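You operate a simulated robot arm through the tools that you are given. There is no shell and no other tool.

You are at the controls of a simulated robot arm. One attempt, no reset.

## Task
Close the laptop down and put its green memory stick in an empty dock on the riser.
Fine: hold the power button till the screen goes dark, then pull the stick; shut the lid last.

Only the result counts: the job must be done as asked and must still hold three seconds after the hand-in. Knocking over, shifting, dropping, spilling or breaking anything else fails it. Lids that push on must go on centred and level and be pressed home; caps that screw on are set level and turned clockwise until they are tight.

## Robot
A 7-joint arm with a two-finger parallel gripper, fixed in place. Base frame: the origin is on the floor under the middle of its stand, x ahead of it, y to its left, z up; the work surface is at about z = 0.64. Readings come in m, rad, newtons and seconds.
With the tool pointing down near the work surface it reaches from about 0.3 to 0.76 m from the base axis. Its first joint turns from -2.496 to 2.496 rad. Payload 3 kg.
Tool frame: the origin (TCP) lies between the finger pads and is the grasp point; the fingertips stand 0.03 m ahead of it; z points along the fingers, y is the line along which they close. The gripper opens to 0.11 m. The fingers are 0.02 m wide and 0.01 m thick; the gripper's body (0.048 by 0.112 m) begins 0.055 m behind the TCP.
Orientation is told as [roll, pitch, yaw] about the base's x, y, z axes, in that order, counted from this pose: with the fingers straight down and closing along the base's y, the tool's x points along the base's -x, its y along +y and its z along -z.

## Interface
- The arm moves only by the tool step_arm. Its argument "targets" is a list of rows, each a list of 2 entries, a list of its own where there are three numbers: the shift along the base's x, y, z in units of 40 mm (1.0 is 40 mm), then the turn, a rotation vector about the base's x, y, z in units of 5 degrees (1.0 is 5 degrees). In form: [[[dx, dy, dz], [rx, ry, rz]], ...]. A call has 1 to 20 rows; each row shifts and turns the commanded pose from where the row before left it. "claw" is the closure, from 0 (fully open) to 1 (shut), set as the call begins (left out, the last holds). A call with a number of a shift or a turn outside -1 to 1 is refused whole. Rows are played at 5 a second. More than 0.05 m and 0.15 rad between two rows, or a gripper value outside its range, and nothing of the call is played. Where a pose cannot be reached the arm comes as near as it can. A force on the tool above 40 N (or 10 N above the force at the start of the call, whichever is more), or a blocked arm, ends the call early, and 0.2 s more pass. Each finger travels about 0.153 m/s and halts on what it meets, pressing with about 42 N; the grip force reading is that of the motor and also rises with nothing between the fingers. The clock runs only during rows and for 0.2 s after the last one: add rows that do not move to give the fingers time. It gives the time, the measured TCP pose, the force on the tool (base axes), the opening and the grip force at its end, in the units of the frame above (readings bear some noise), with the torque about the TCP (base axes, N m) and any sound that the robot's microphone picked up.
- Cameras (640 x 400 px; columns grow to the right, rows downward): "scene" is fixed at [0.3979, 0.4981, 1.3495]; the picture's right is [-0.91, -0.41, 0.00], its down [-0.15, 0.32, -0.94] and it looks along [0.39, -0.85, -0.35] (base axes); focal length 214 px, centre (320, 200). "wrist" rides on the gripper at [0.072, 0.017, -0.103] in the tool frame; the picture's right is [-0.23, 0.97, 0.00], its down [-0.76, -0.18, -0.62] and it looks along [-0.61, -0.14, 0.78] (tool axes); focal length 222 px, centre (320, 200). There is no depth. A picture from a camera that has moved, and an enlarged one, comes with that camera's place and axes in the base frame and with its lens.
- get_image(camera): a new picture of that camera. No time passes.
- move_column(by): moves the trunk up (or, below 0, down) by that many m; the arm rides with it, the base frame stays. It gives what a move gives, with no picture.
- inspect(camera, box): a new picture of the part [left, top, right, bottom] of that camera's present view, enlarged. No time passes.
- close_job(): hands the job in; it is judged then, once.

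Nothing tells you positions but the pictures and the camera data. Unless the task says otherwise, let go and move clear before handing in.

The tools are called after "Emit:" by a JSON object that holds its "op" and its "data". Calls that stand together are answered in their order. step_arm: Moves the arm, as the interface text tells. Its arguments: {"type":"object","properties":{"targets":{"type":"array"},"claw":{"type":"number"}},"required":["targets"]} The other tools are called the same way: move_column (by) moves the trunk up or down; get_image (camera) takes a picture; inspect (camera, box) takes an enlarged picture of a part of a camera's view; close_job () hands the job in.

At the start:

```text
time_s: 0.0
position: [0.4577, 0.125, 1.3928]
orientation: [-0.001, -0.001, 0.001]
wrist_force: [0.6, -0.2, 1.0]
moment: [-0.01, 0.03, -0.04]
finger_gap: 0.1101
finger_force: 0.0
trunk travel left (down, up): [-0.4, 0.09]
```

scene: 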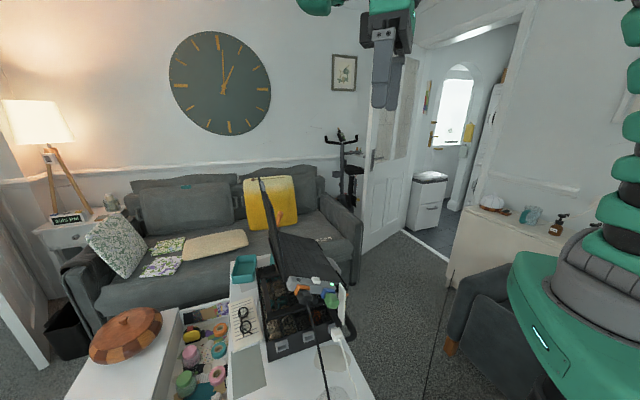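
wrist: 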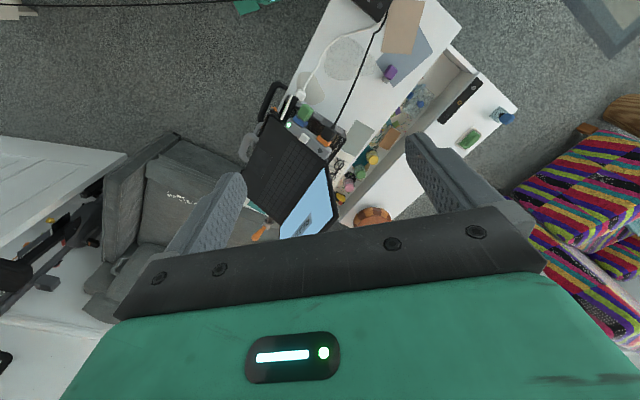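

I see a work surface with a laptop (screen on), a tool case or riser, and other items. I will look closer at both cameras before moving.

Emit:
{"op": "inspect", "data": {"camera": "wrist", "box": [220, 0, 540, 240]}}

Emit:
{"op": "inspect", "data": {"camera": "scene", "box": [60, 160, 400, 400]}}

Emit:
{"op": "inspect", "data": {"camera": "scene", "box": [220, 240, 380, 380]}}

Emit:
{"op": "inspect", "data": {"camera": "wrist", "box": [230, 60, 370, 240]}}

```text
1.67 times, centred on (380, 120) of wrist
camera zoom: at [0.3852, 0.1423, 1.4983], right [0.23, 0.97, 0.0], down [0.76, -0.18, 0.62], along [0.61, -0.14, -0.78], focal length 370 px, centre (220, 333)
```

zoom: 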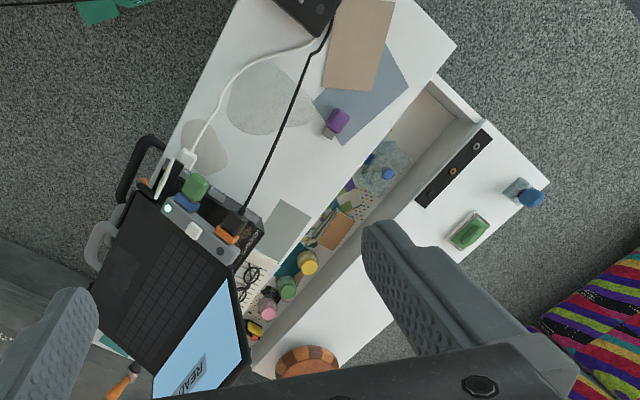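

```text
1.67 times, centred on (230, 280) of scene
camera zoom: at [0.3979, 0.4981, 1.3495], right [-0.91, -0.41, 0.0], down [-0.15, 0.32, -0.94], along [0.39, -0.85, -0.35], focal length 358 px, centre (470, 67)
```

zoom: 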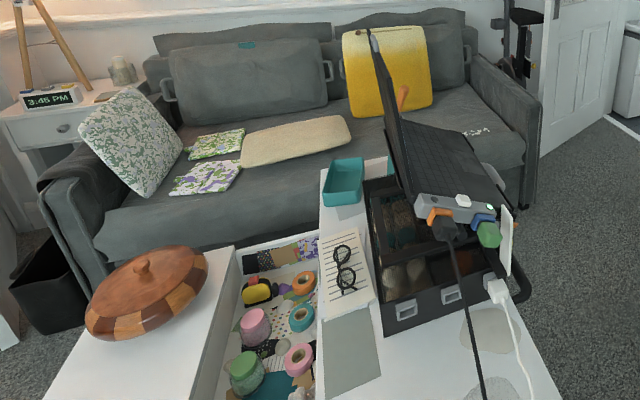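

```text
2.86 times, centred on (300, 310) of scene
camera zoom: at [0.3979, 0.4981, 1.3495], right [-0.91, -0.41, 0.0], down [-0.15, 0.32, -0.94], along [0.39, -0.85, -0.35], focal length 613 px, centre (377, -114)
```

zoom: 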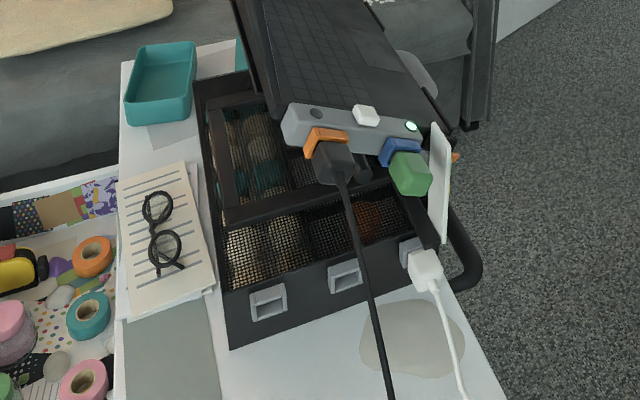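

```text
2.22 times, centred on (300, 150) of wrist
camera zoom: at [0.3852, 0.1423, 1.4983], right [0.23, 0.97, 0.0], down [0.76, -0.18, 0.62], along [0.61, -0.14, -0.78], focal length 494 px, centre (364, 311)
```

zoom: 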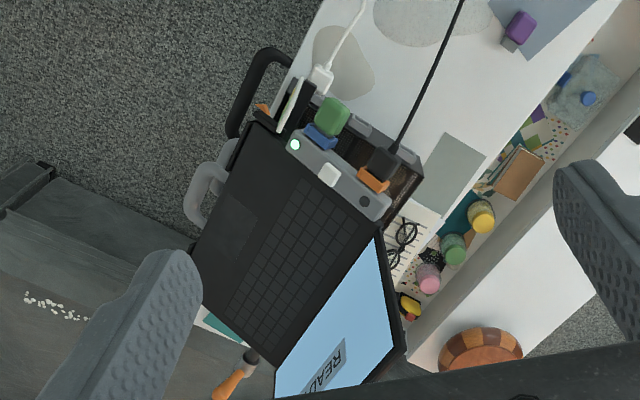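

I need to identify the riser and the docks, so I am zooming in on the right-hand part of the wrist view and on the hub.

Emit:
{"op": "inspect", "data": {"camera": "wrist", "box": [420, 60, 530, 160]}}

Emit:
{"op": "inspect", "data": {"camera": "wrist", "box": [260, 80, 350, 160]}}

Emit:
{"op": "inspect", "data": {"camera": "wrist", "box": [330, 0, 450, 90]}}

Emit:
{"op": "inspect", "data": {"camera": "scene", "box": [280, 260, 360, 320]}}

```text
4.00 times, centred on (475, 110) of wrist
camera zoom: at [0.3852, 0.1423, 1.4983], right [0.23, 0.97, 0.0], down [0.76, -0.18, 0.62], along [0.61, -0.14, -0.78], focal length 888 px, centre (-300, 560)
```

zoom: 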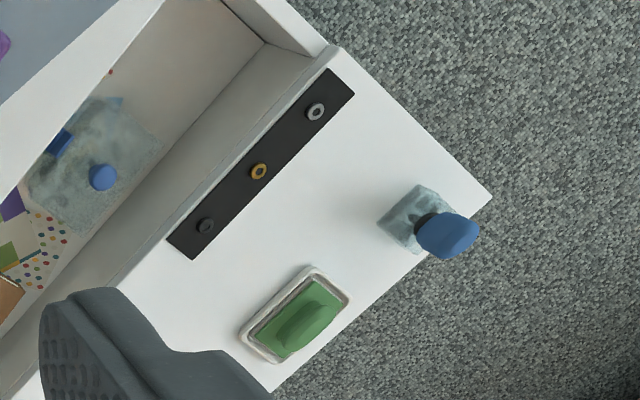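

```text
5.00 times, centred on (305, 120) of wrist
camera zoom: at [0.3852, 0.1423, 1.4983], right [0.23, 0.97, 0.0], down [0.76, -0.18, 0.62], along [0.61, -0.14, -0.78], focal length 1111 px, centre (395, 600)
```

zoom: 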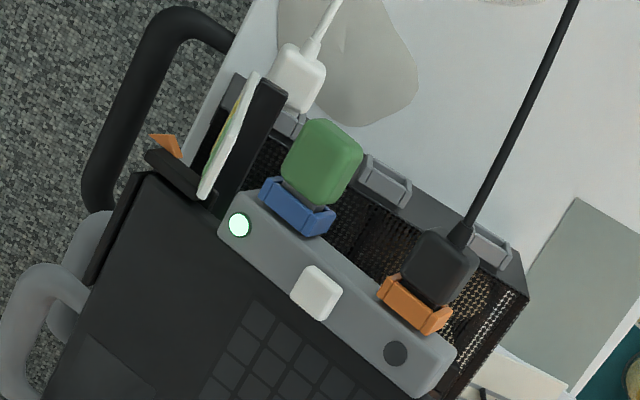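

```text
4.44 times, centred on (390, 45) of wrist
camera zoom: at [0.3852, 0.1423, 1.4983], right [0.23, 0.97, 0.0], down [0.76, -0.18, 0.62], along [0.61, -0.14, -0.78], focal length 987 px, centre (9, 889)
```

zoom: 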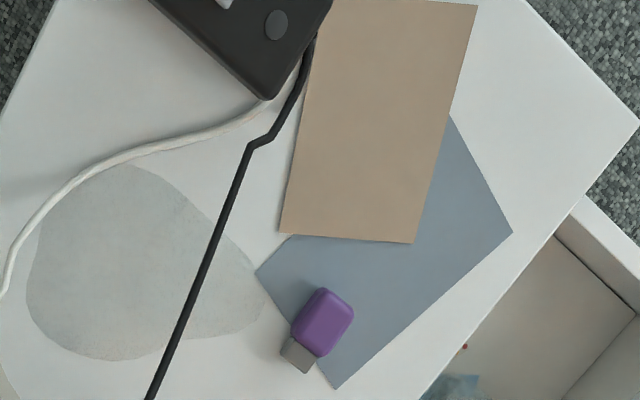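

```text
6.67 times, centred on (320, 290) of scene
camera zoom: at [0.3979, 0.4981, 1.3495], right [-0.91, -0.41, 0.0], down [-0.15, 0.32, -0.94], along [0.39, -0.85, -0.35], focal length 1430 px, centre (320, -400)
```

zoom: 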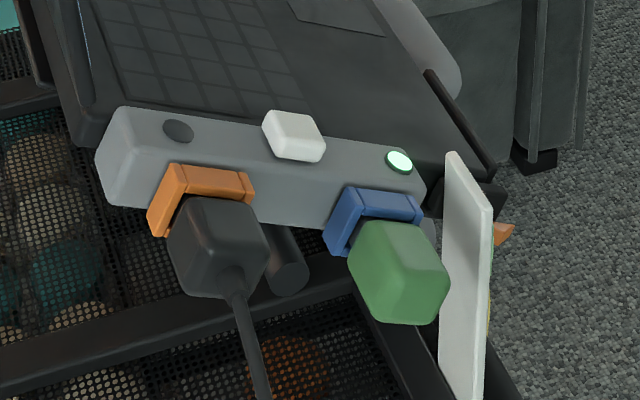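

The laptop sits on a black mesh riser, tilted, with a hub bar on its left side: the LED is near [0.585, 0.006, 0.876], a white square button near [0.62, 0.045, 0.91], and the green stick is in the blue port. I'll bring the wrist camera closer to see the hub and the grey sockets on the riser's front.

Emit:
{"op": "step_arm", "data": {"targets": [[[0, 0.2, -1], [0, 0, -1]], [[0, 0.2, -1], [0, 0, -1]], [[0, 0.2, -1], [0, 0, -1]], [[0, 0.2, -1], [0, 0, -1]], [[0, 0.2, -1], [0, 0, -1]], [[0, 0.2, -1], [0, 0, -1]], [[0, 0.2, -0.5], [0, 0, -1]], [[0, 0.2, -0.5], [0, 0, -1]]]}}

Emit:
{"op": "get_image", "data": {"camera": "wrist"}}

Emit:
{"op": "get_image", "data": {"camera": "scene"}}

```text
time_s: 1.8
position: [0.4571, 0.1892, 1.1152]
orientation: [-0.001, -0.001, -0.7]
wrist_force: [0.7, 0.4, 1.1]
moment: [0.01, 0.02, 0.03]
finger_gap: 0.11
finger_force: 0.1
trunk travel left (down, up): [-0.4, 0.09]
```

```text
taken
camera wrist: at [0.4129, 0.2481, 1.2185], right [0.8, 0.6, 0.0], down [0.47, -0.63, 0.62], along [0.37, -0.5, -0.78], focal length 222 px, centre (320, 200)
```

wrist: 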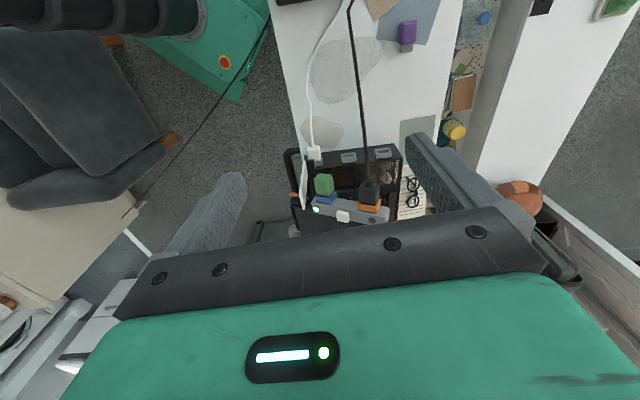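

```text
taken
```

scene: 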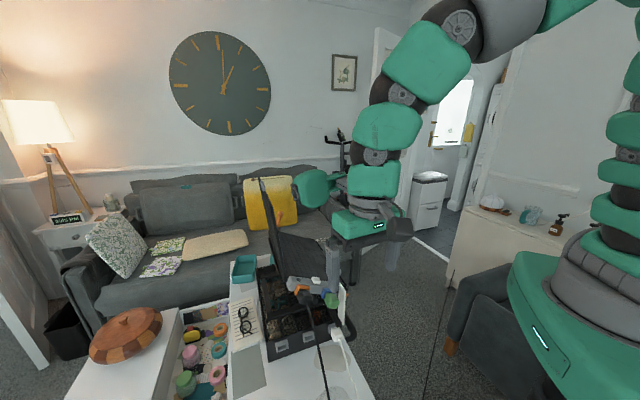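

Emit:
{"op": "inspect", "data": {"camera": "wrist", "box": [280, 130, 410, 230]}}

Emit:
{"op": "inspect", "data": {"camera": "wrist", "box": [300, 165, 390, 225]}}

Emit:
{"op": "inspect", "data": {"camera": "wrist", "box": [280, 135, 410, 190]}}

Emit:
{"op": "inspect", "data": {"camera": "scene", "box": [250, 300, 370, 380]}}

```text
4.00 times, centred on (345, 180) of wrist
camera zoom: at [0.4129, 0.2481, 1.2185], right [0.8, 0.6, 0.0], down [0.47, -0.63, 0.62], along [0.37, -0.5, -0.78], focal length 888 px, centre (220, 280)
```

zoom: 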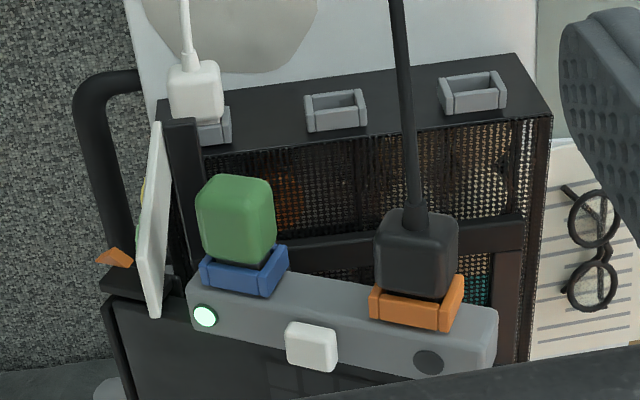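

```text
6.67 times, centred on (345, 195) of wrist
camera zoom: at [0.4129, 0.2481, 1.2185], right [0.8, 0.6, 0.0], down [0.47, -0.63, 0.62], along [0.37, -0.5, -0.78], focal length 1481 px, centre (153, 233)
```

zoom: 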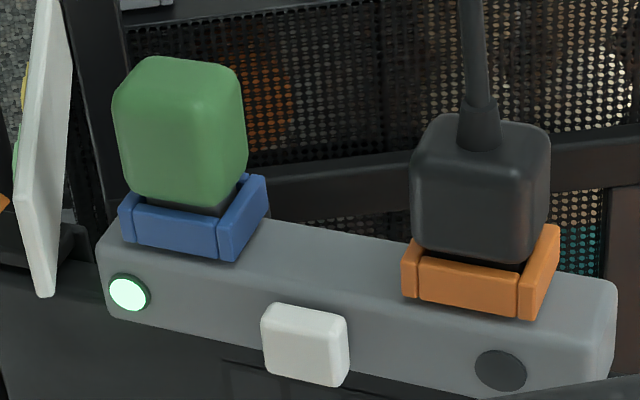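

```text
4.92 times, centred on (345, 162) of wrist
camera zoom: at [0.4129, 0.2481, 1.2185], right [0.8, 0.6, 0.0], down [0.47, -0.63, 0.62], along [0.37, -0.5, -0.78], focal length 1094 px, centre (197, 385)
```

zoom: 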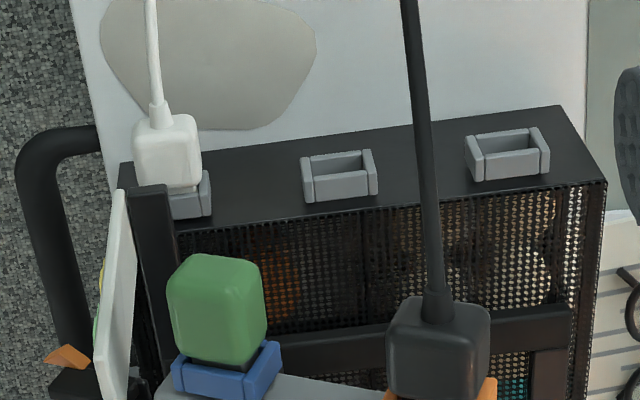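

```text
5.00 times, centred on (310, 340) of scene
camera zoom: at [0.3979, 0.4981, 1.3495], right [-0.91, -0.41, 0.0], down [-0.15, 0.32, -0.94], along [0.39, -0.85, -0.35], focal length 1072 px, centre (370, -500)
```

zoom: 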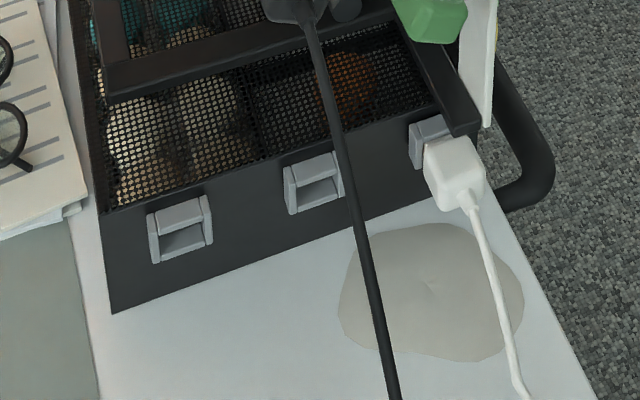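

The riser's vertical front face carries three grey docks at about z 0.71: the one near the robot holds a white plug, and the middle and hinge-side ones are empty. The black cable runs from the orange plug down to the table, so I need better geometry before going near it; I'm moving the camera closer along its view line.

Emit:
{"op": "step_arm", "data": {"targets": [[[0.46, -0.62, -0.5], [0, 0, 0]], [[0.46, -0.62, -0.5], [0, 0, 0]], [[0, 0, 0], [0, 0, 0]]]}}

Emit:
{"op": "get_image", "data": {"camera": "wrist"}}

Emit:
{"op": "inspect", "data": {"camera": "wrist", "box": [270, 110, 430, 230]}}

```text
time_s: 2.6
position: [0.4942, 0.1384, 1.0737]
orientation: [0.0, 0.001, -0.699]
wrist_force: [0.4, -0.5, -0.6]
moment: [-0.01, 0.01, -0.03]
finger_gap: 0.1099
finger_force: 0.1
trunk travel left (down, up): [-0.4, 0.09]
```

```text
taken
camera wrist: at [0.4506, 0.1984, 1.178], right [0.8, 0.6, 0.0], down [0.47, -0.63, 0.62], along [0.37, -0.5, -0.78], focal length 222 px, centre (320, 200)
```

wrist: 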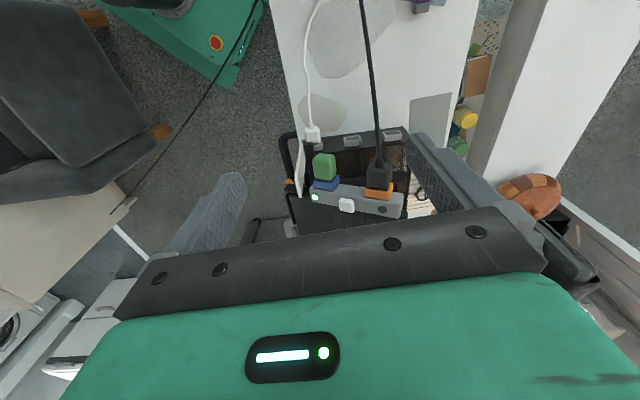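

```text
3.33 times, centred on (350, 170) of wrist
camera zoom: at [0.4506, 0.1984, 1.178], right [0.8, 0.6, 0.0], down [0.47, -0.63, 0.62], along [0.37, -0.5, -0.78], focal length 740 px, centre (220, 300)
```

zoom: 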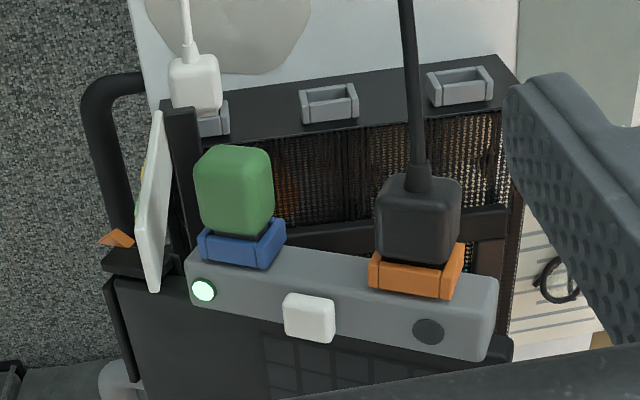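

I'll tilt the tool inward and back off to look at the hub's ports and the docks more side-on.

Emit:
{"op": "step_arm", "data": {"targets": [[[-0.35, 0.42, -0.5], [-0.64, -0.77, 0]], [[-0.35, 0.42, -0.5], [-0.64, -0.77, 0]], [[-0.35, 0.42, -0.5], [-0.64, -0.77, 0]], [[-0.35, 0.42, -0.5], [-0.64, -0.77, 0]], [[-0.35, 0.42, -0.5], [-0.64, -0.77, 0]], [[-0.35, 0.42, -0.5], [-0.64, -0.77, 0]], [[0, 0, 0], [0, 0, 0]]]}}

Emit:
{"op": "get_image", "data": {"camera": "wrist"}}

Emit:
{"op": "get_image", "data": {"camera": "scene"}}

```text
time_s: 4.2
position: [0.4095, 0.2404, 0.9558]
orientation: [0.004, -0.525, -0.697]
wrist_force: [0.5, -0.2, -0.3]
moment: [0.02, -0.03, 0.01]
finger_gap: 0.1101
finger_force: 0.0
trunk travel left (down, up): [-0.4, 0.09]
```

```text
taken
camera wrist: at [0.3333, 0.3274, 1.0087], right [0.78, 0.62, 0.12], down [0.15, -0.36, 0.92], along [0.61, -0.7, -0.37], focal length 222 px, centre (320, 200)
```

wrist: 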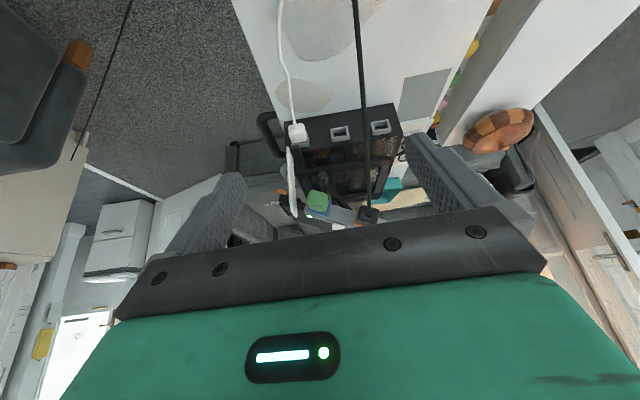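

```text
taken
```

scene: 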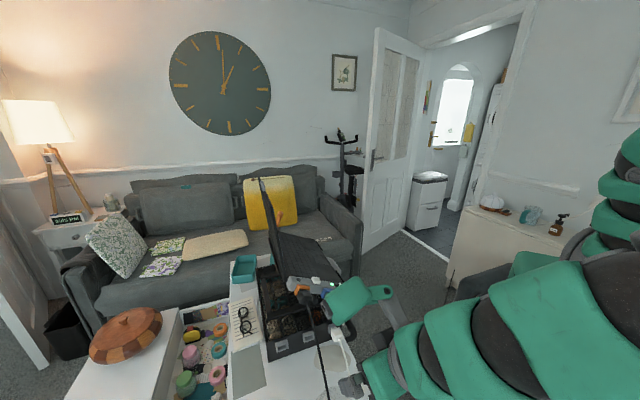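

Emit:
{"op": "inspect", "data": {"camera": "wrist", "box": [260, 100, 410, 240]}}

Emit:
{"op": "inspect", "data": {"camera": "wrist", "box": [270, 165, 390, 235]}}

Emit:
{"op": "inspect", "data": {"camera": "wrist", "box": [270, 95, 410, 170]}}

Emit:
{"op": "inspect", "data": {"camera": "wrist", "box": [220, 0, 480, 150]}}

```text
2.86 times, centred on (335, 170) of wrist
camera zoom: at [0.3333, 0.3274, 1.0087], right [0.78, 0.62, 0.12], down [0.15, -0.36, 0.92], along [0.61, -0.7, -0.37], focal length 635 px, centre (277, 286)
```

zoom: 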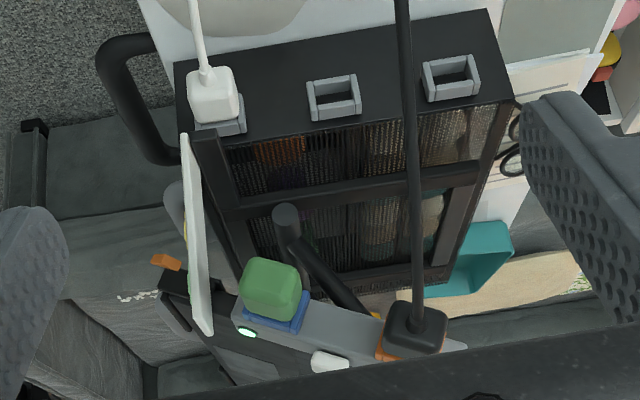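

```text
5.33 times, centred on (330, 200) of wrist
camera zoom: at [0.3333, 0.3274, 1.0087], right [0.78, 0.62, 0.12], down [0.15, -0.36, 0.92], along [0.61, -0.7, -0.37], focal length 1185 px, centre (267, 200)
```

zoom: 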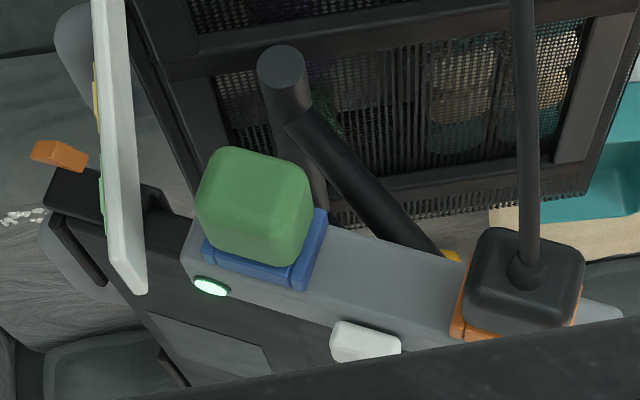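

```text
4.57 times, centred on (340, 132) of wrist
camera zoom: at [0.3333, 0.3274, 1.0087], right [0.78, 0.62, 0.12], down [0.15, -0.36, 0.92], along [0.61, -0.7, -0.37], focal length 1015 px, centre (229, 509)
```

zoom: 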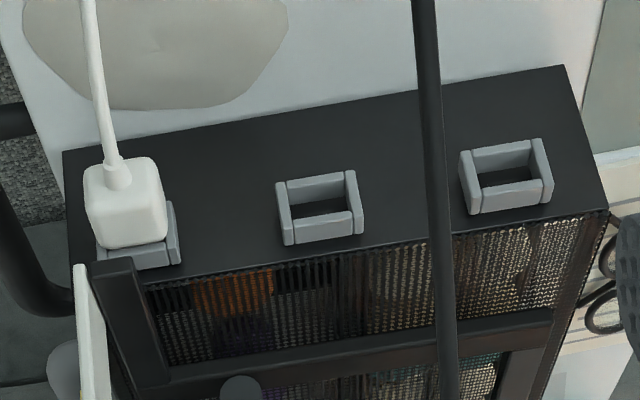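

```text
2.46 times, centred on (350, 75) of wrist
camera zoom: at [0.3333, 0.3274, 1.0087], right [0.78, 0.62, 0.12], down [0.15, -0.36, 0.92], along [0.61, -0.7, -0.37], focal length 547 px, centre (246, 508)
```

zoom: 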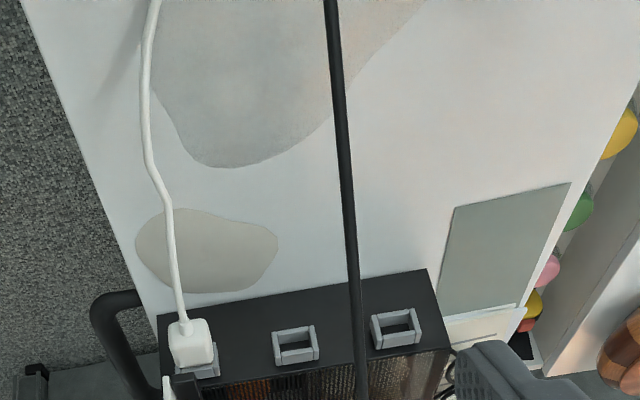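

The laptop is held above the black riser box by a tube arm; the hub's ports face outward horizontally, and the docks face the same way lower down. I'm taking another view from further round to get a wide baseline for triangulation.

Emit:
{"op": "step_arm", "data": {"targets": [[[0.7, 0.65, 0], [0, 0, -1]], [[0.7, 0.65, 0], [0, 0, -1]], [[0.7, 0.65, 0], [0, 0, -1]], [[0.7, 0.65, 0], [0, 0, -1]], [[0.7, 0.65, 0], [0, 0, -1]], [[0, 0, 0], [0, 0, 0]]]}}

Emit:
{"op": "get_image", "data": {"camera": "wrist"}}

Emit:
{"op": "inspect", "data": {"camera": "wrist", "box": [200, 80, 420, 240]}}

```text
time_s: 5.6
position: [0.5492, 0.3708, 0.9542]
orientation: [0.002, -0.525, -1.137]
wrist_force: [0.3, 0.4, -0.7]
moment: [-0.03, 0.01, 0.0]
finger_gap: 0.1102
finger_force: 0.0
trunk travel left (down, up): [-0.4, 0.09]
```

```text
taken
camera wrist: at [0.5173, 0.4825, 1.0078], right [0.97, 0.23, 0.12], down [-0.02, -0.39, 0.92], along [0.26, -0.89, -0.37], focal length 222 px, centre (320, 200)
```

wrist: 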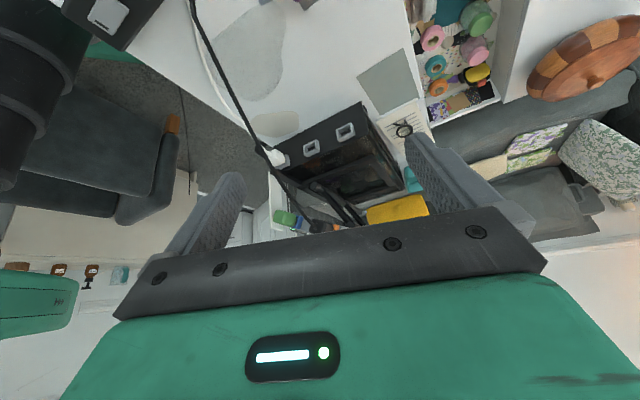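

```text
2.50 times, centred on (310, 160) of wrist
camera zoom: at [0.5173, 0.4825, 1.0078], right [0.97, 0.23, 0.12], down [-0.02, -0.39, 0.92], along [0.26, -0.89, -0.37], focal length 555 px, centre (345, 300)
```

zoom: 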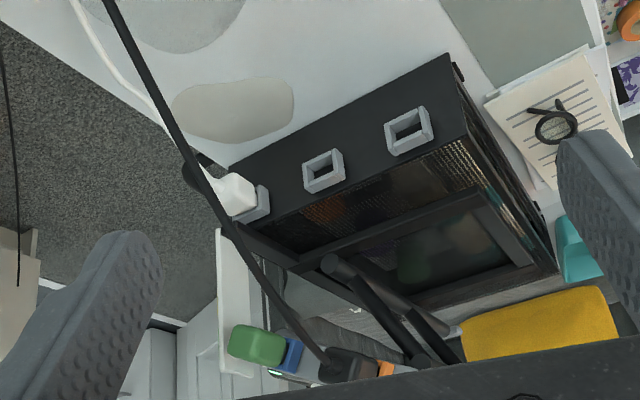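

Emit:
{"op": "inspect", "data": {"camera": "wrist", "box": [270, 190, 370, 240]}}

Emit:
{"op": "inspect", "data": {"camera": "wrist", "box": [260, 100, 400, 190]}}

Emit:
{"op": "inspect", "data": {"camera": "wrist", "box": [60, 0, 320, 180]}}

Emit:
{"op": "inspect", "data": {"camera": "scene", "box": [240, 160, 380, 320]}}

```text
6.40 times, centred on (320, 215) of wrist
camera zoom: at [0.5173, 0.4825, 1.0078], right [0.97, 0.23, 0.12], down [-0.02, -0.39, 0.92], along [0.26, -0.89, -0.37], focal length 1422 px, centre (320, 104)
```

zoom: 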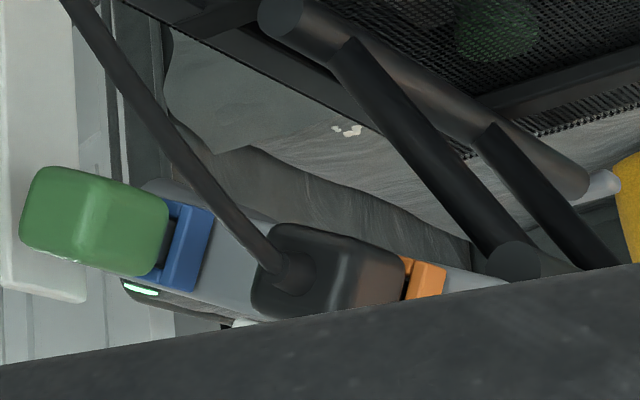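

```text
4.44 times, centred on (330, 145) of wrist
camera zoom: at [0.5173, 0.4825, 1.0078], right [0.97, 0.23, 0.12], down [-0.02, -0.39, 0.92], along [0.26, -0.89, -0.37], focal length 987 px, centre (276, 444)
```

zoom: 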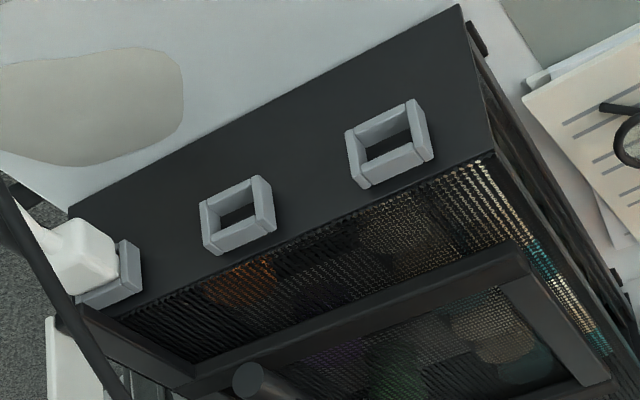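

```text
2.22 times, centred on (190, 90) of wrist
camera zoom: at [0.5173, 0.4825, 1.0078], right [0.97, 0.23, 0.12], down [-0.02, -0.39, 0.92], along [0.26, -0.89, -0.37], focal length 494 px, centre (609, 444)
```

zoom: 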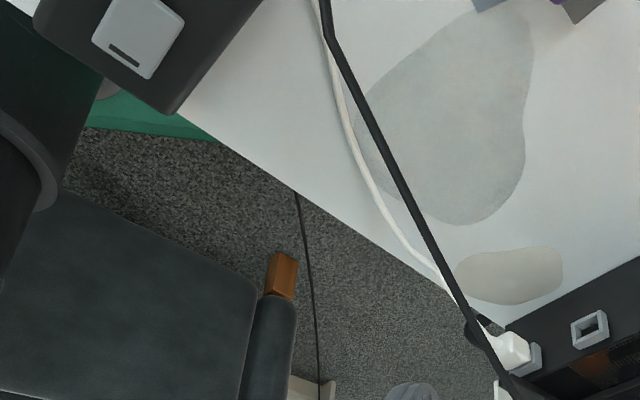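

```text
2.50 times, centred on (310, 240) of scene
camera zoom: at [0.3979, 0.4981, 1.3495], right [-0.91, -0.41, 0.0], down [-0.15, 0.32, -0.94], along [0.39, -0.85, -0.35], focal length 536 px, centre (345, 100)
```

zoom: 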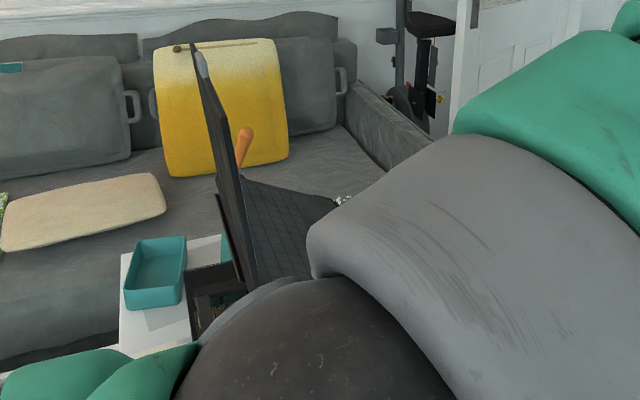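

I now have consistent positions: the hub tilts up about 24° towards the hinge, the white button top is near [0.621, 0.042, 0.907], the stick body near [0.562, 0.060, 0.870], and the empty docks at [0.628, 0.079, 0.715] and [0.688, 0.139, 0.715]. Next I go above the white button with the tool normal to the hub to look at it closely.

Emit:
{"op": "step_arm", "data": {"targets": [[[0, -0.5, 0.7], [0.907, 0.42, 0]], [[0, -0.5, 0.7], [0.907, 0.42, 0]], [[0, -0.5, 0.7], [0.907, 0.42, 0]], [[0, -0.5, 0.7], [0.907, 0.42, 0]], [[0, -0.5, 0.7], [0.907, 0.42, 0]], [[0, -0.5, 0.7], [0.907, 0.42, 0]], [[0, -0.75, 0], [0, 0, 1]], [[0, -0.75, 0], [0, 0, 1]], [[0, -0.75, 0], [0, 0, 1]], [[0, -0.75, 0], [0, 0, 1]], [[0.2, -0.6, -0.4], [0.69, -0.69, 0]], [[0.2, -0.6, -0.4], [0.69, -0.69, 0]], [[0.2, -0.6, -0.4], [0.69, -0.69, 0]], [[0.2, -0.6, -0.4], [0.69, -0.69, 0]], [[0.2, -0.6, -0.4], [0.69, -0.69, 0]], [[0, 0, 0], [0, 0, 0]]]}}

Emit:
{"op": "get_image", "data": {"camera": "wrist"}}

Emit:
{"op": "get_image", "data": {"camera": "scene"}}

```text
time_s: 9.0
position: [0.5896, 0.01, 1.0434]
orientation: [0.429, -0.001, -0.784]
wrist_force: [0.7, -0.7, 0.6]
moment: [0.0, 0.01, -0.02]
finger_gap: 0.1102
finger_force: 0.0
trunk travel left (down, up): [-0.4, 0.09]
```

```text
taken
camera wrist: at [0.5197, 0.0429, 1.1441], right [0.79, 0.46, 0.41], down [0.24, -0.84, 0.49], along [0.57, -0.29, -0.77], focal length 222 px, centre (320, 200)
```

wrist: 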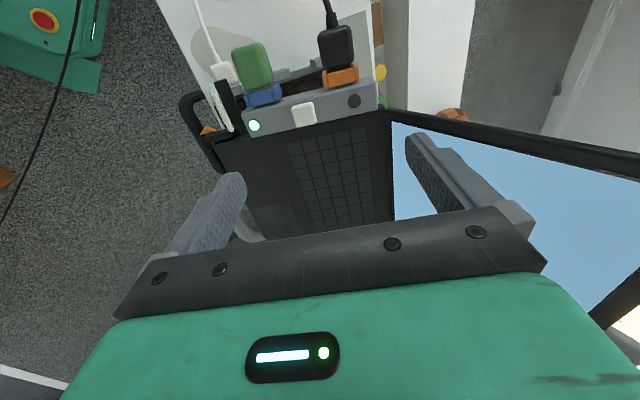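

```text
taken
```

scene: 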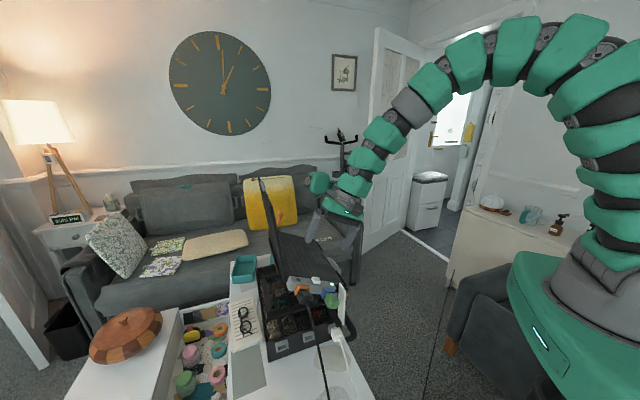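

Emit:
{"op": "inspect", "data": {"camera": "wrist", "box": [225, 60, 395, 160]}}

Emit:
{"op": "inspect", "data": {"camera": "wrist", "box": [270, 80, 380, 140]}}

Emit:
{"op": "inspect", "data": {"camera": "wrist", "box": [180, 40, 300, 160]}}

Emit:
{"op": "inspect", "data": {"camera": "scene", "box": [240, 165, 360, 300]}}

```text
3.76 times, centred on (310, 110) of wrist
camera zoom: at [0.5197, 0.0429, 1.1441], right [0.79, 0.46, 0.41], down [0.24, -0.84, 0.49], along [0.57, -0.29, -0.77], focal length 836 px, centre (358, 539)
```

zoom: 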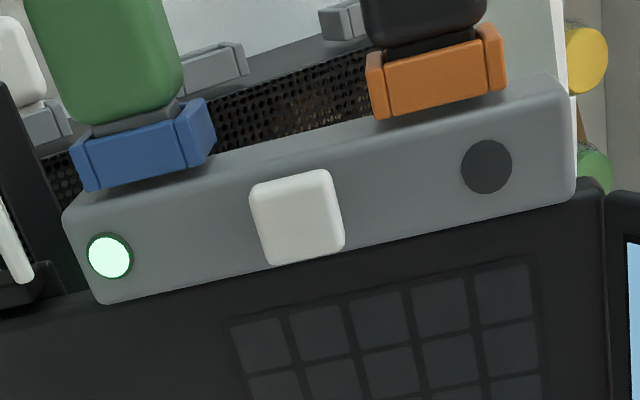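

```text
5.82 times, centred on (325, 110) of wrist
camera zoom: at [0.5197, 0.0429, 1.1441], right [0.79, 0.46, 0.41], down [0.24, -0.84, 0.49], along [0.57, -0.29, -0.77], focal length 1292 px, centre (291, 724)
```

zoom: 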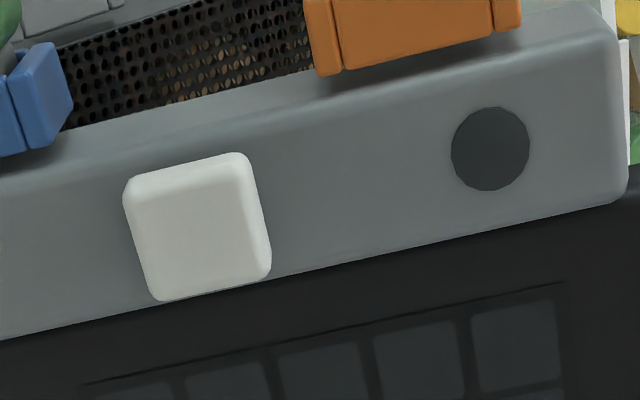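

```text
3.33 times, centred on (240, 100) of wrist
camera zoom: at [0.5197, 0.0429, 1.1441], right [0.79, 0.46, 0.41], down [0.24, -0.84, 0.49], along [0.57, -0.29, -0.77], focal length 740 px, centre (587, 533)
```

zoom: 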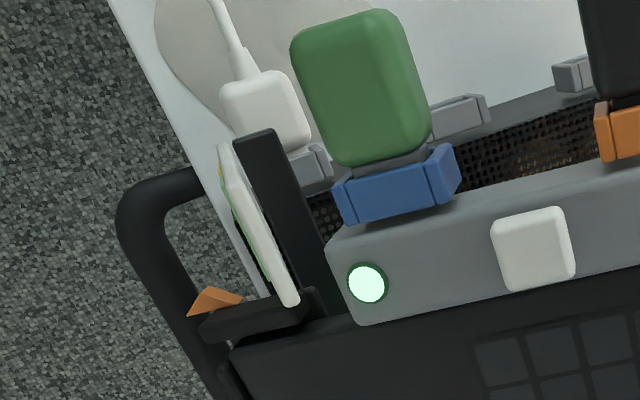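

```text
2.96 times, centred on (300, 232) of scene
camera zoom: at [0.3979, 0.4981, 1.3495], right [-0.91, -0.41, 0.0], down [-0.15, 0.32, -0.94], along [0.39, -0.85, -0.35], focal length 636 px, centre (379, 104)
```

zoom: 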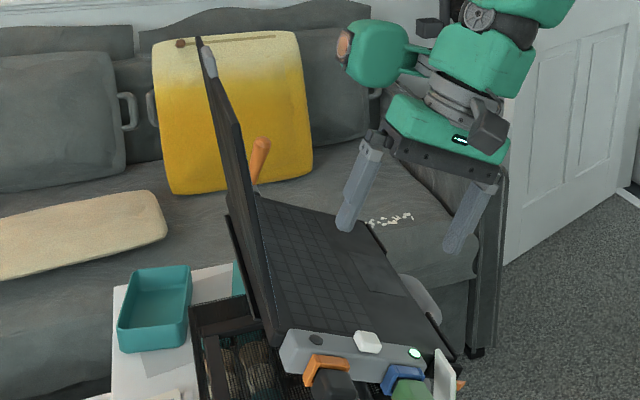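

The white square is a raised button beside the lit LED, and the dark disc is flush, so the white one is the power button. I close the fingers and come to about 1 cm above the white button along the hub normal.

Emit:
{"op": "step_arm", "data": {"targets": [[[-0.275, -0.275, -0.178], [0, 0, 0]], [[0.1835, 0.184, -0.568], [0, 0, 0]], [[0.1835, 0.184, -0.568], [0, 0, 0]], [[0.1835, 0.184, -0.568], [0, 0, 0]], [[0.1835, 0.184, -0.568], [0, 0, 0]], [[0, 0, 0], [0, 0, 0]], [[0, 0, 0], [0, 0, 0]]], "claw": 1}}

Emit:
{"op": "get_image", "data": {"camera": "wrist"}}

Emit:
{"op": "inspect", "data": {"camera": "wrist", "box": [230, 70, 410, 220]}}

Emit:
{"op": "inspect", "data": {"camera": "scene", "box": [240, 165, 360, 300]}}

```text
time_s: 10.6
position: [0.6088, 0.0297, 0.944]
orientation: [0.429, 0.0, -0.786]
wrist_force: [-0.9, -0.2, -0.6]
moment: [0.01, -0.02, -0.03]
finger_gap: 0.0001
finger_force: 37.5
trunk travel left (down, up): [-0.4, 0.09]
```

```text
taken
camera wrist: at [0.5387, 0.0612, 1.0458], right [0.79, 0.47, 0.41], down [0.24, -0.84, 0.49], along [0.57, -0.29, -0.77], focal length 222 px, centre (320, 200)
```

wrist: 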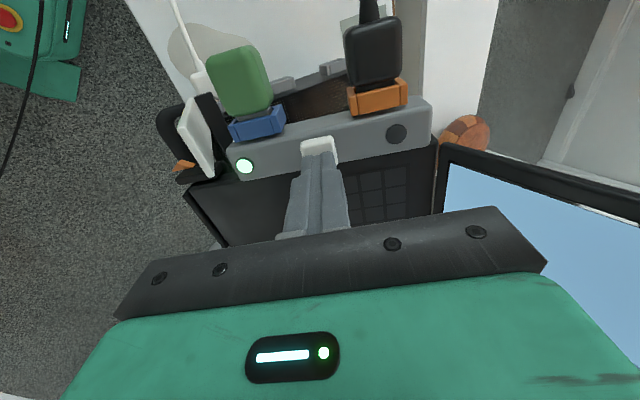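

```text
2.67 times, centred on (320, 145) of wrist
camera zoom: at [0.5387, 0.0612, 1.0458], right [0.79, 0.47, 0.41], down [0.24, -0.84, 0.49], along [0.57, -0.29, -0.77], focal length 592 px, centre (320, 347)
```

zoom: 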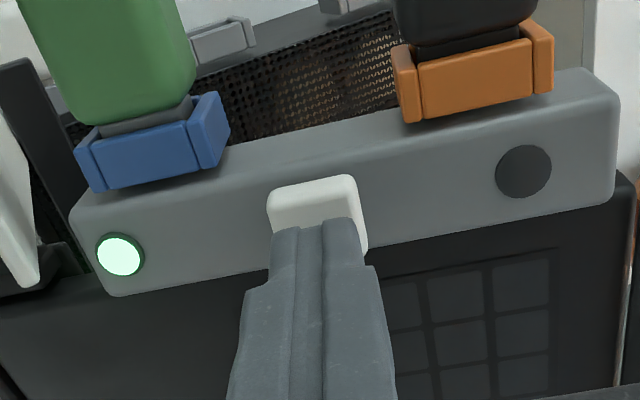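

```text
2.96 times, centred on (300, 232) of scene
camera zoom: at [0.3979, 0.4981, 1.3495], right [-0.91, -0.41, 0.0], down [-0.15, 0.32, -0.94], along [0.39, -0.85, -0.35], focal length 636 px, centre (379, 104)
```

zoom: 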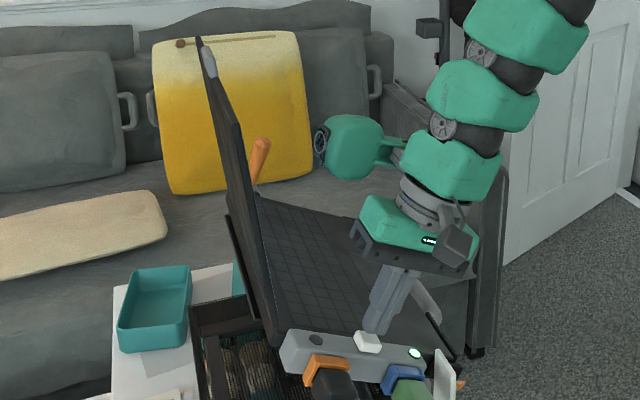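

The fingertip is centred over the white button with about 12 mm to go. I advance 10 mm, then press in small steps while watching the force.

Emit:
{"op": "step_arm", "data": {"targets": [[[0.0184, 0.0184, -0.0568], [0, 0, 0]], [[0.0184, 0.0184, -0.0568], [0, 0, 0]], [[0.0184, 0.0184, -0.0568], [0, 0, 0]], [[0.0184, 0.0184, -0.0568], [0, 0, 0]]]}}

Emit:
{"op": "inspect", "data": {"camera": "wrist", "box": [260, 110, 380, 200]}}

```text
time_s: 11.6
position: [0.6107, 0.0322, 0.9356]
orientation: [0.428, 0.0, -0.786]
wrist_force: [-0.6, -0.6, 2.1]
moment: [0.0, -0.01, -0.04]
finger_gap: 0.0003
finger_force: 37.3
trunk travel left (down, up): [-0.4, 0.09]
```

```text
4.44 times, centred on (320, 155) of wrist
camera zoom: at [0.5411, 0.0638, 1.0371], right [0.79, 0.46, 0.41], down [0.24, -0.84, 0.49], along [0.57, -0.29, -0.77], focal length 987 px, centre (320, 400)
```

zoom: 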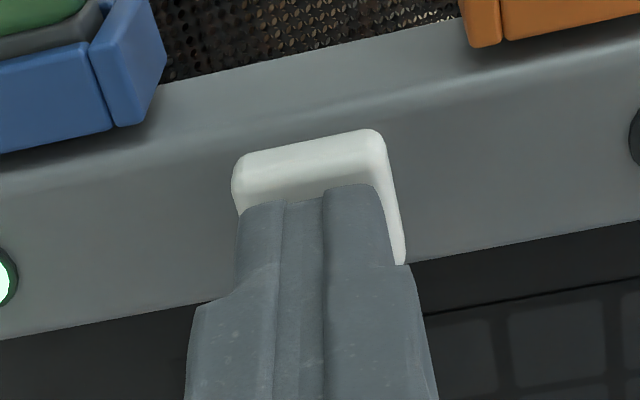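

Emit:
{"op": "step_arm", "data": {"targets": [[[0.0073, 0.0073, -0.0227], [0, 0, 0]], [[0.0073, 0.0073, -0.0227], [0, 0, 0]], [[0.0073, 0.0073, -0.0227], [0, 0, 0]]]}}

Emit:
{"op": "get_image", "data": {"camera": "wrist"}}

```text
time_s: 12.4
position: [0.6121, 0.0328, 0.9321]
orientation: [0.429, 0.0, -0.785]
wrist_force: [1.8, -1.4, 4.2]
moment: [0.02, -0.07, -0.03]
finger_gap: 0.0
finger_force: 38.3
trunk travel left (down, up): [-0.4, 0.09]
```

```text
taken
camera wrist: at [0.5416, 0.0646, 1.0345], right [0.79, 0.47, 0.41], down [0.24, -0.84, 0.49], along [0.57, -0.29, -0.77], focal length 222 px, centre (320, 200)
```

wrist: 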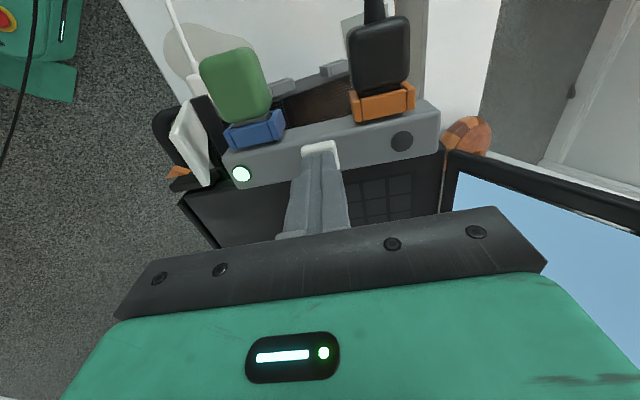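

Emit:
{"op": "step_arm", "data": {"targets": [[[0.0073, 0.0073, -0.0227], [0, 0, 0]], [[0.0073, 0.0073, -0.0227], [0, 0, 0]], [[0, 0, 0], [0, 0, 0]], [[0, 0, 0], [0, 0, 0]]]}}

Emit:
{"op": "inspect", "data": {"camera": "wrist", "box": [220, 110, 460, 260]}}

```text
time_s: 13.4
position: [0.6115, 0.0327, 0.9313]
orientation: [0.432, -0.002, -0.786]
wrist_force: [0.9, -4.1, 17.3]
moment: [0.12, -0.2, -0.04]
finger_gap: 0.0004
finger_force: 38.0
trunk travel left (down, up): [-0.4, 0.09]
```

```text
2.67 times, centred on (340, 185) of wrist
camera zoom: at [0.5415, 0.0649, 1.0335], right [0.79, 0.46, 0.41], down [0.24, -0.84, 0.49], along [0.57, -0.29, -0.77], focal length 592 px, centre (267, 240)
```

zoom: 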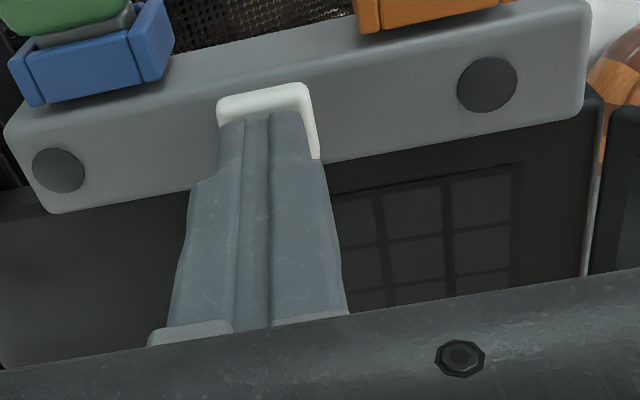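

The LED has gone dark with the button pressed (about 17 N). I check the screen before letting go.

Emit:
{"op": "get_image", "data": {"camera": "wrist"}}

Emit:
{"op": "get_image", "data": {"camera": "scene"}}

```text
taken
camera wrist: at [0.5415, 0.0649, 1.0335], right [0.79, 0.46, 0.41], down [0.24, -0.84, 0.49], along [0.57, -0.29, -0.77], focal length 222 px, centre (320, 200)
```

wrist: 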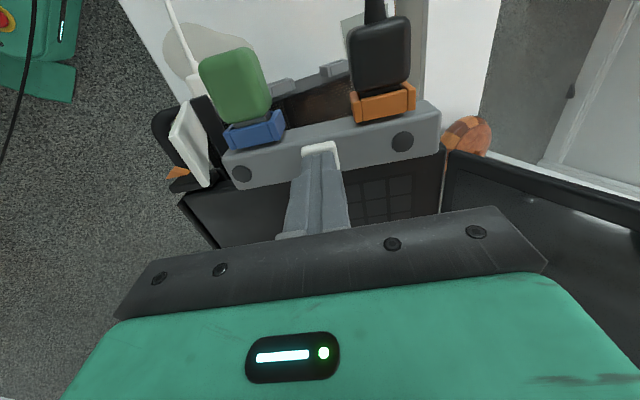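

```text
taken
```

scene: 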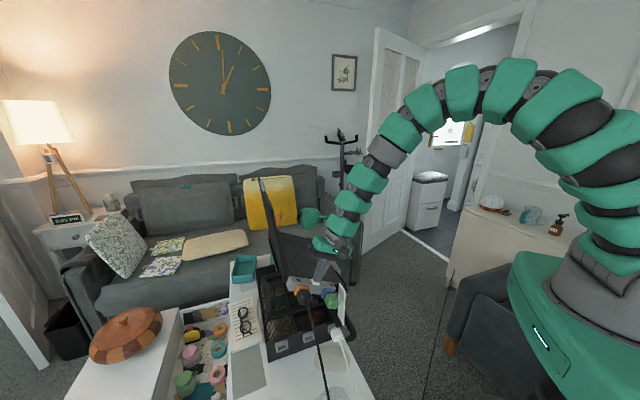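

The screen and LED are both dark. I release the button by backing straight off along the normal and then verify it stays dark.

Emit:
{"op": "step_arm", "data": {"targets": [[[-0.1, -0.1, 0.31], [0, 0, 0]], [[-0.18, -0.18, 0.57], [0, 0, 0]], [[-0.18, -0.18, 0.57], [0, 0, 0]], [[-0.18, -0.18, 0.57], [0, 0, 0]], [[0, 0, 0], [0, 0, 0]]]}}

Emit:
{"op": "get_image", "data": {"camera": "wrist"}}

Emit:
{"op": "inspect", "data": {"camera": "wrist", "box": [180, 40, 420, 190]}}

```text
time_s: 14.6
position: [0.5857, 0.007, 1.0118]
orientation: [0.429, 0.0, -0.786]
wrist_force: [0.6, -0.8, 0.4]
moment: [-0.01, -0.03, -0.01]
finger_gap: 0.0
finger_force: 37.4
trunk travel left (down, up): [-0.4, 0.09]
```

```text
taken
camera wrist: at [0.5166, 0.0397, 1.1138], right [0.79, 0.47, 0.41], down [0.24, -0.84, 0.49], along [0.57, -0.29, -0.77], focal length 222 px, centre (320, 200)
```

wrist: 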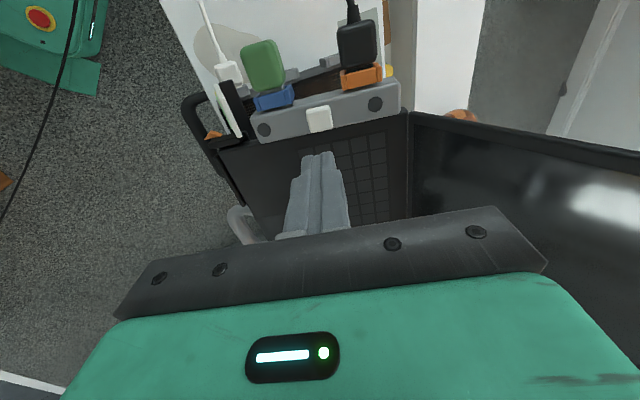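

```text
2.67 times, centred on (300, 115) of wrist
camera zoom: at [0.5166, 0.0397, 1.1138], right [0.79, 0.47, 0.41], down [0.24, -0.84, 0.49], along [0.57, -0.29, -0.77], focal length 592 px, centre (373, 427)
```

zoom: 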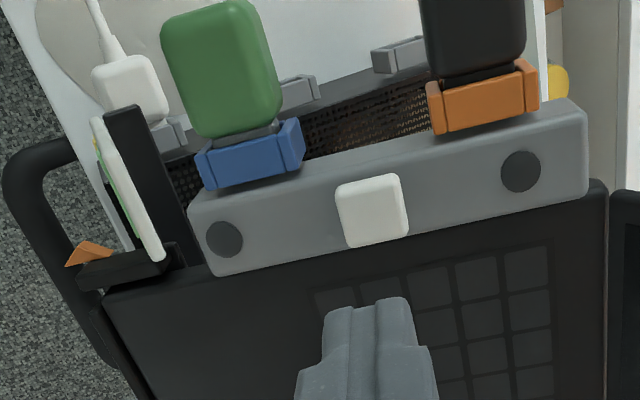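

The power is off: screen and LED stay dark. Next I orient the tool to grip the green stick by its two sides, fingers leaning inward 30° (so that the same grip later clears the black cable at the hinge-side dock), and stop about 9 cm short to check.

Emit:
{"op": "step_arm", "data": {"targets": [[[-0.345, 0.283, -0.287], [-0.644, -0.644, -0.413]], [[-0.345, 0.283, -0.287], [-0.644, -0.644, -0.413]], [[-0.345, 0.283, -0.287], [-0.644, -0.644, -0.413]], [[-0.345, 0.283, -0.287], [-0.644, -0.644, -0.413]], [[-0.345, 0.283, -0.287], [-0.644, -0.644, -0.413]], [[-0.345, 0.283, -0.287], [-0.644, -0.644, -0.413]], [[0, 0, 0], [0, 0, 0]]], "claw": 0.5}}

Emit:
{"op": "get_image", "data": {"camera": "wrist"}}

Emit:
{"op": "inspect", "data": {"camera": "wrist", "box": [220, 80, 420, 230]}}

Emit:
{"op": "inspect", "data": {"camera": "scene", "box": [250, 200, 410, 340]}}

```text
time_s: 16.2
position: [0.5207, 0.0596, 0.9548]
orientation: [0.474, -0.443, -1.001]
wrist_force: [0.1, 0.0, 0.3]
moment: [-0.04, -0.01, 0.01]
finger_gap: 0.0549
finger_force: 0.1
out of reach, approached as far as the arm can: row 6
trunk travel left (down, up): [-0.4, 0.09]
```

```text
taken
camera wrist: at [0.4361, 0.1339, 1.0134], right [0.74, 0.45, 0.5], down [-0.11, -0.65, 0.75], along [0.67, -0.61, -0.43], focal length 222 px, centre (320, 200)
```

wrist: 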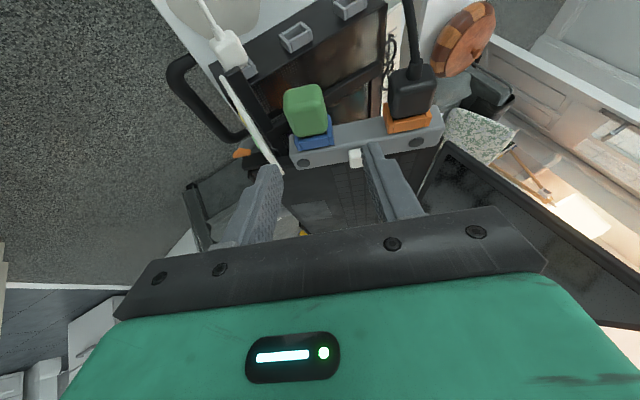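

```text
2.67 times, centred on (320, 155) of wrist
camera zoom: at [0.4361, 0.1339, 1.0134], right [0.74, 0.45, 0.5], down [-0.11, -0.65, 0.75], along [0.67, -0.61, -0.43], focal length 592 px, centre (320, 320)
```

zoom: 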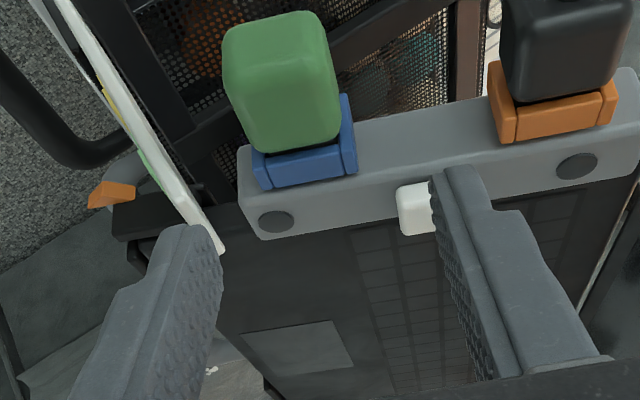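

```text
2.86 times, centred on (330, 270) of scene
camera zoom: at [0.3979, 0.4981, 1.3495], right [-0.91, -0.41, 0.0], down [-0.15, 0.32, -0.94], along [0.39, -0.85, -0.35], focal length 613 px, centre (291, 0)
```

zoom: 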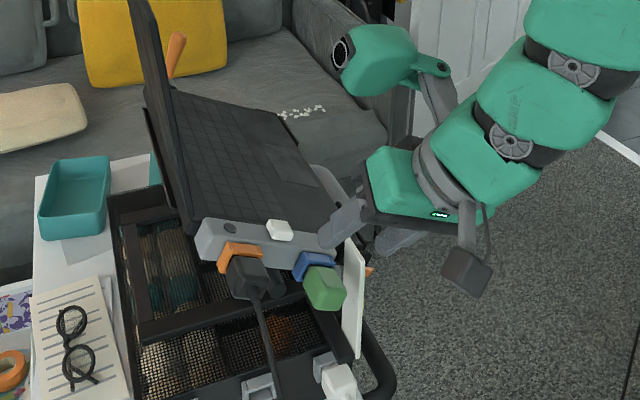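

The stick and card are well in view, but the arm is near its folding limit here. I'll lift clear by 0.2 m and lower the trunk by the same amount, so the arm is less folded at this height.

Emit:
{"op": "step_arm", "data": {"targets": [[[-0.2, 0.1, 1], [0, 0, 0]], [[-0.2, 0.1, 1], [0, 0, 0]], [[0, 0, 1], [0, 0, 0]], [[0, 0, 1], [0, 0, 0]], [[0, 0, 1], [0, 0, 0]], [[0, 0, 0], [0, 0, 0]]]}}

Emit:
{"op": "get_image", "data": {"camera": "scene"}}

```text
time_s: 17.6
position: [0.514, 0.0625, 1.1537]
orientation: [0.488, -0.472, -1.021]
wrist_force: [-0.5, -0.2, 0.1]
moment: [0.01, 0.03, -0.01]
finger_gap: 0.0548
finger_force: 0.0
out of reach, approached as far as the arm can: row 1
trunk travel left (down, up): [-0.4, 0.09]
```

```text
taken
```

scene: 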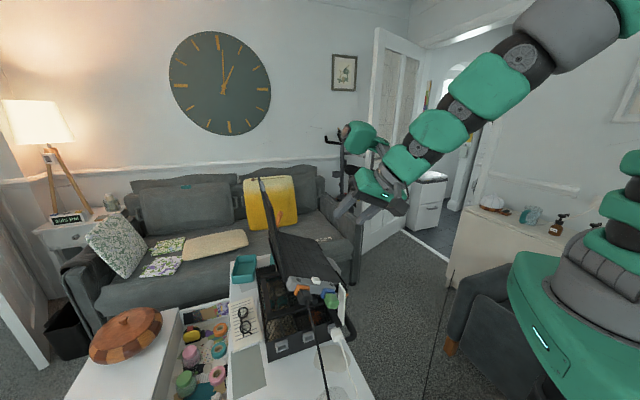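

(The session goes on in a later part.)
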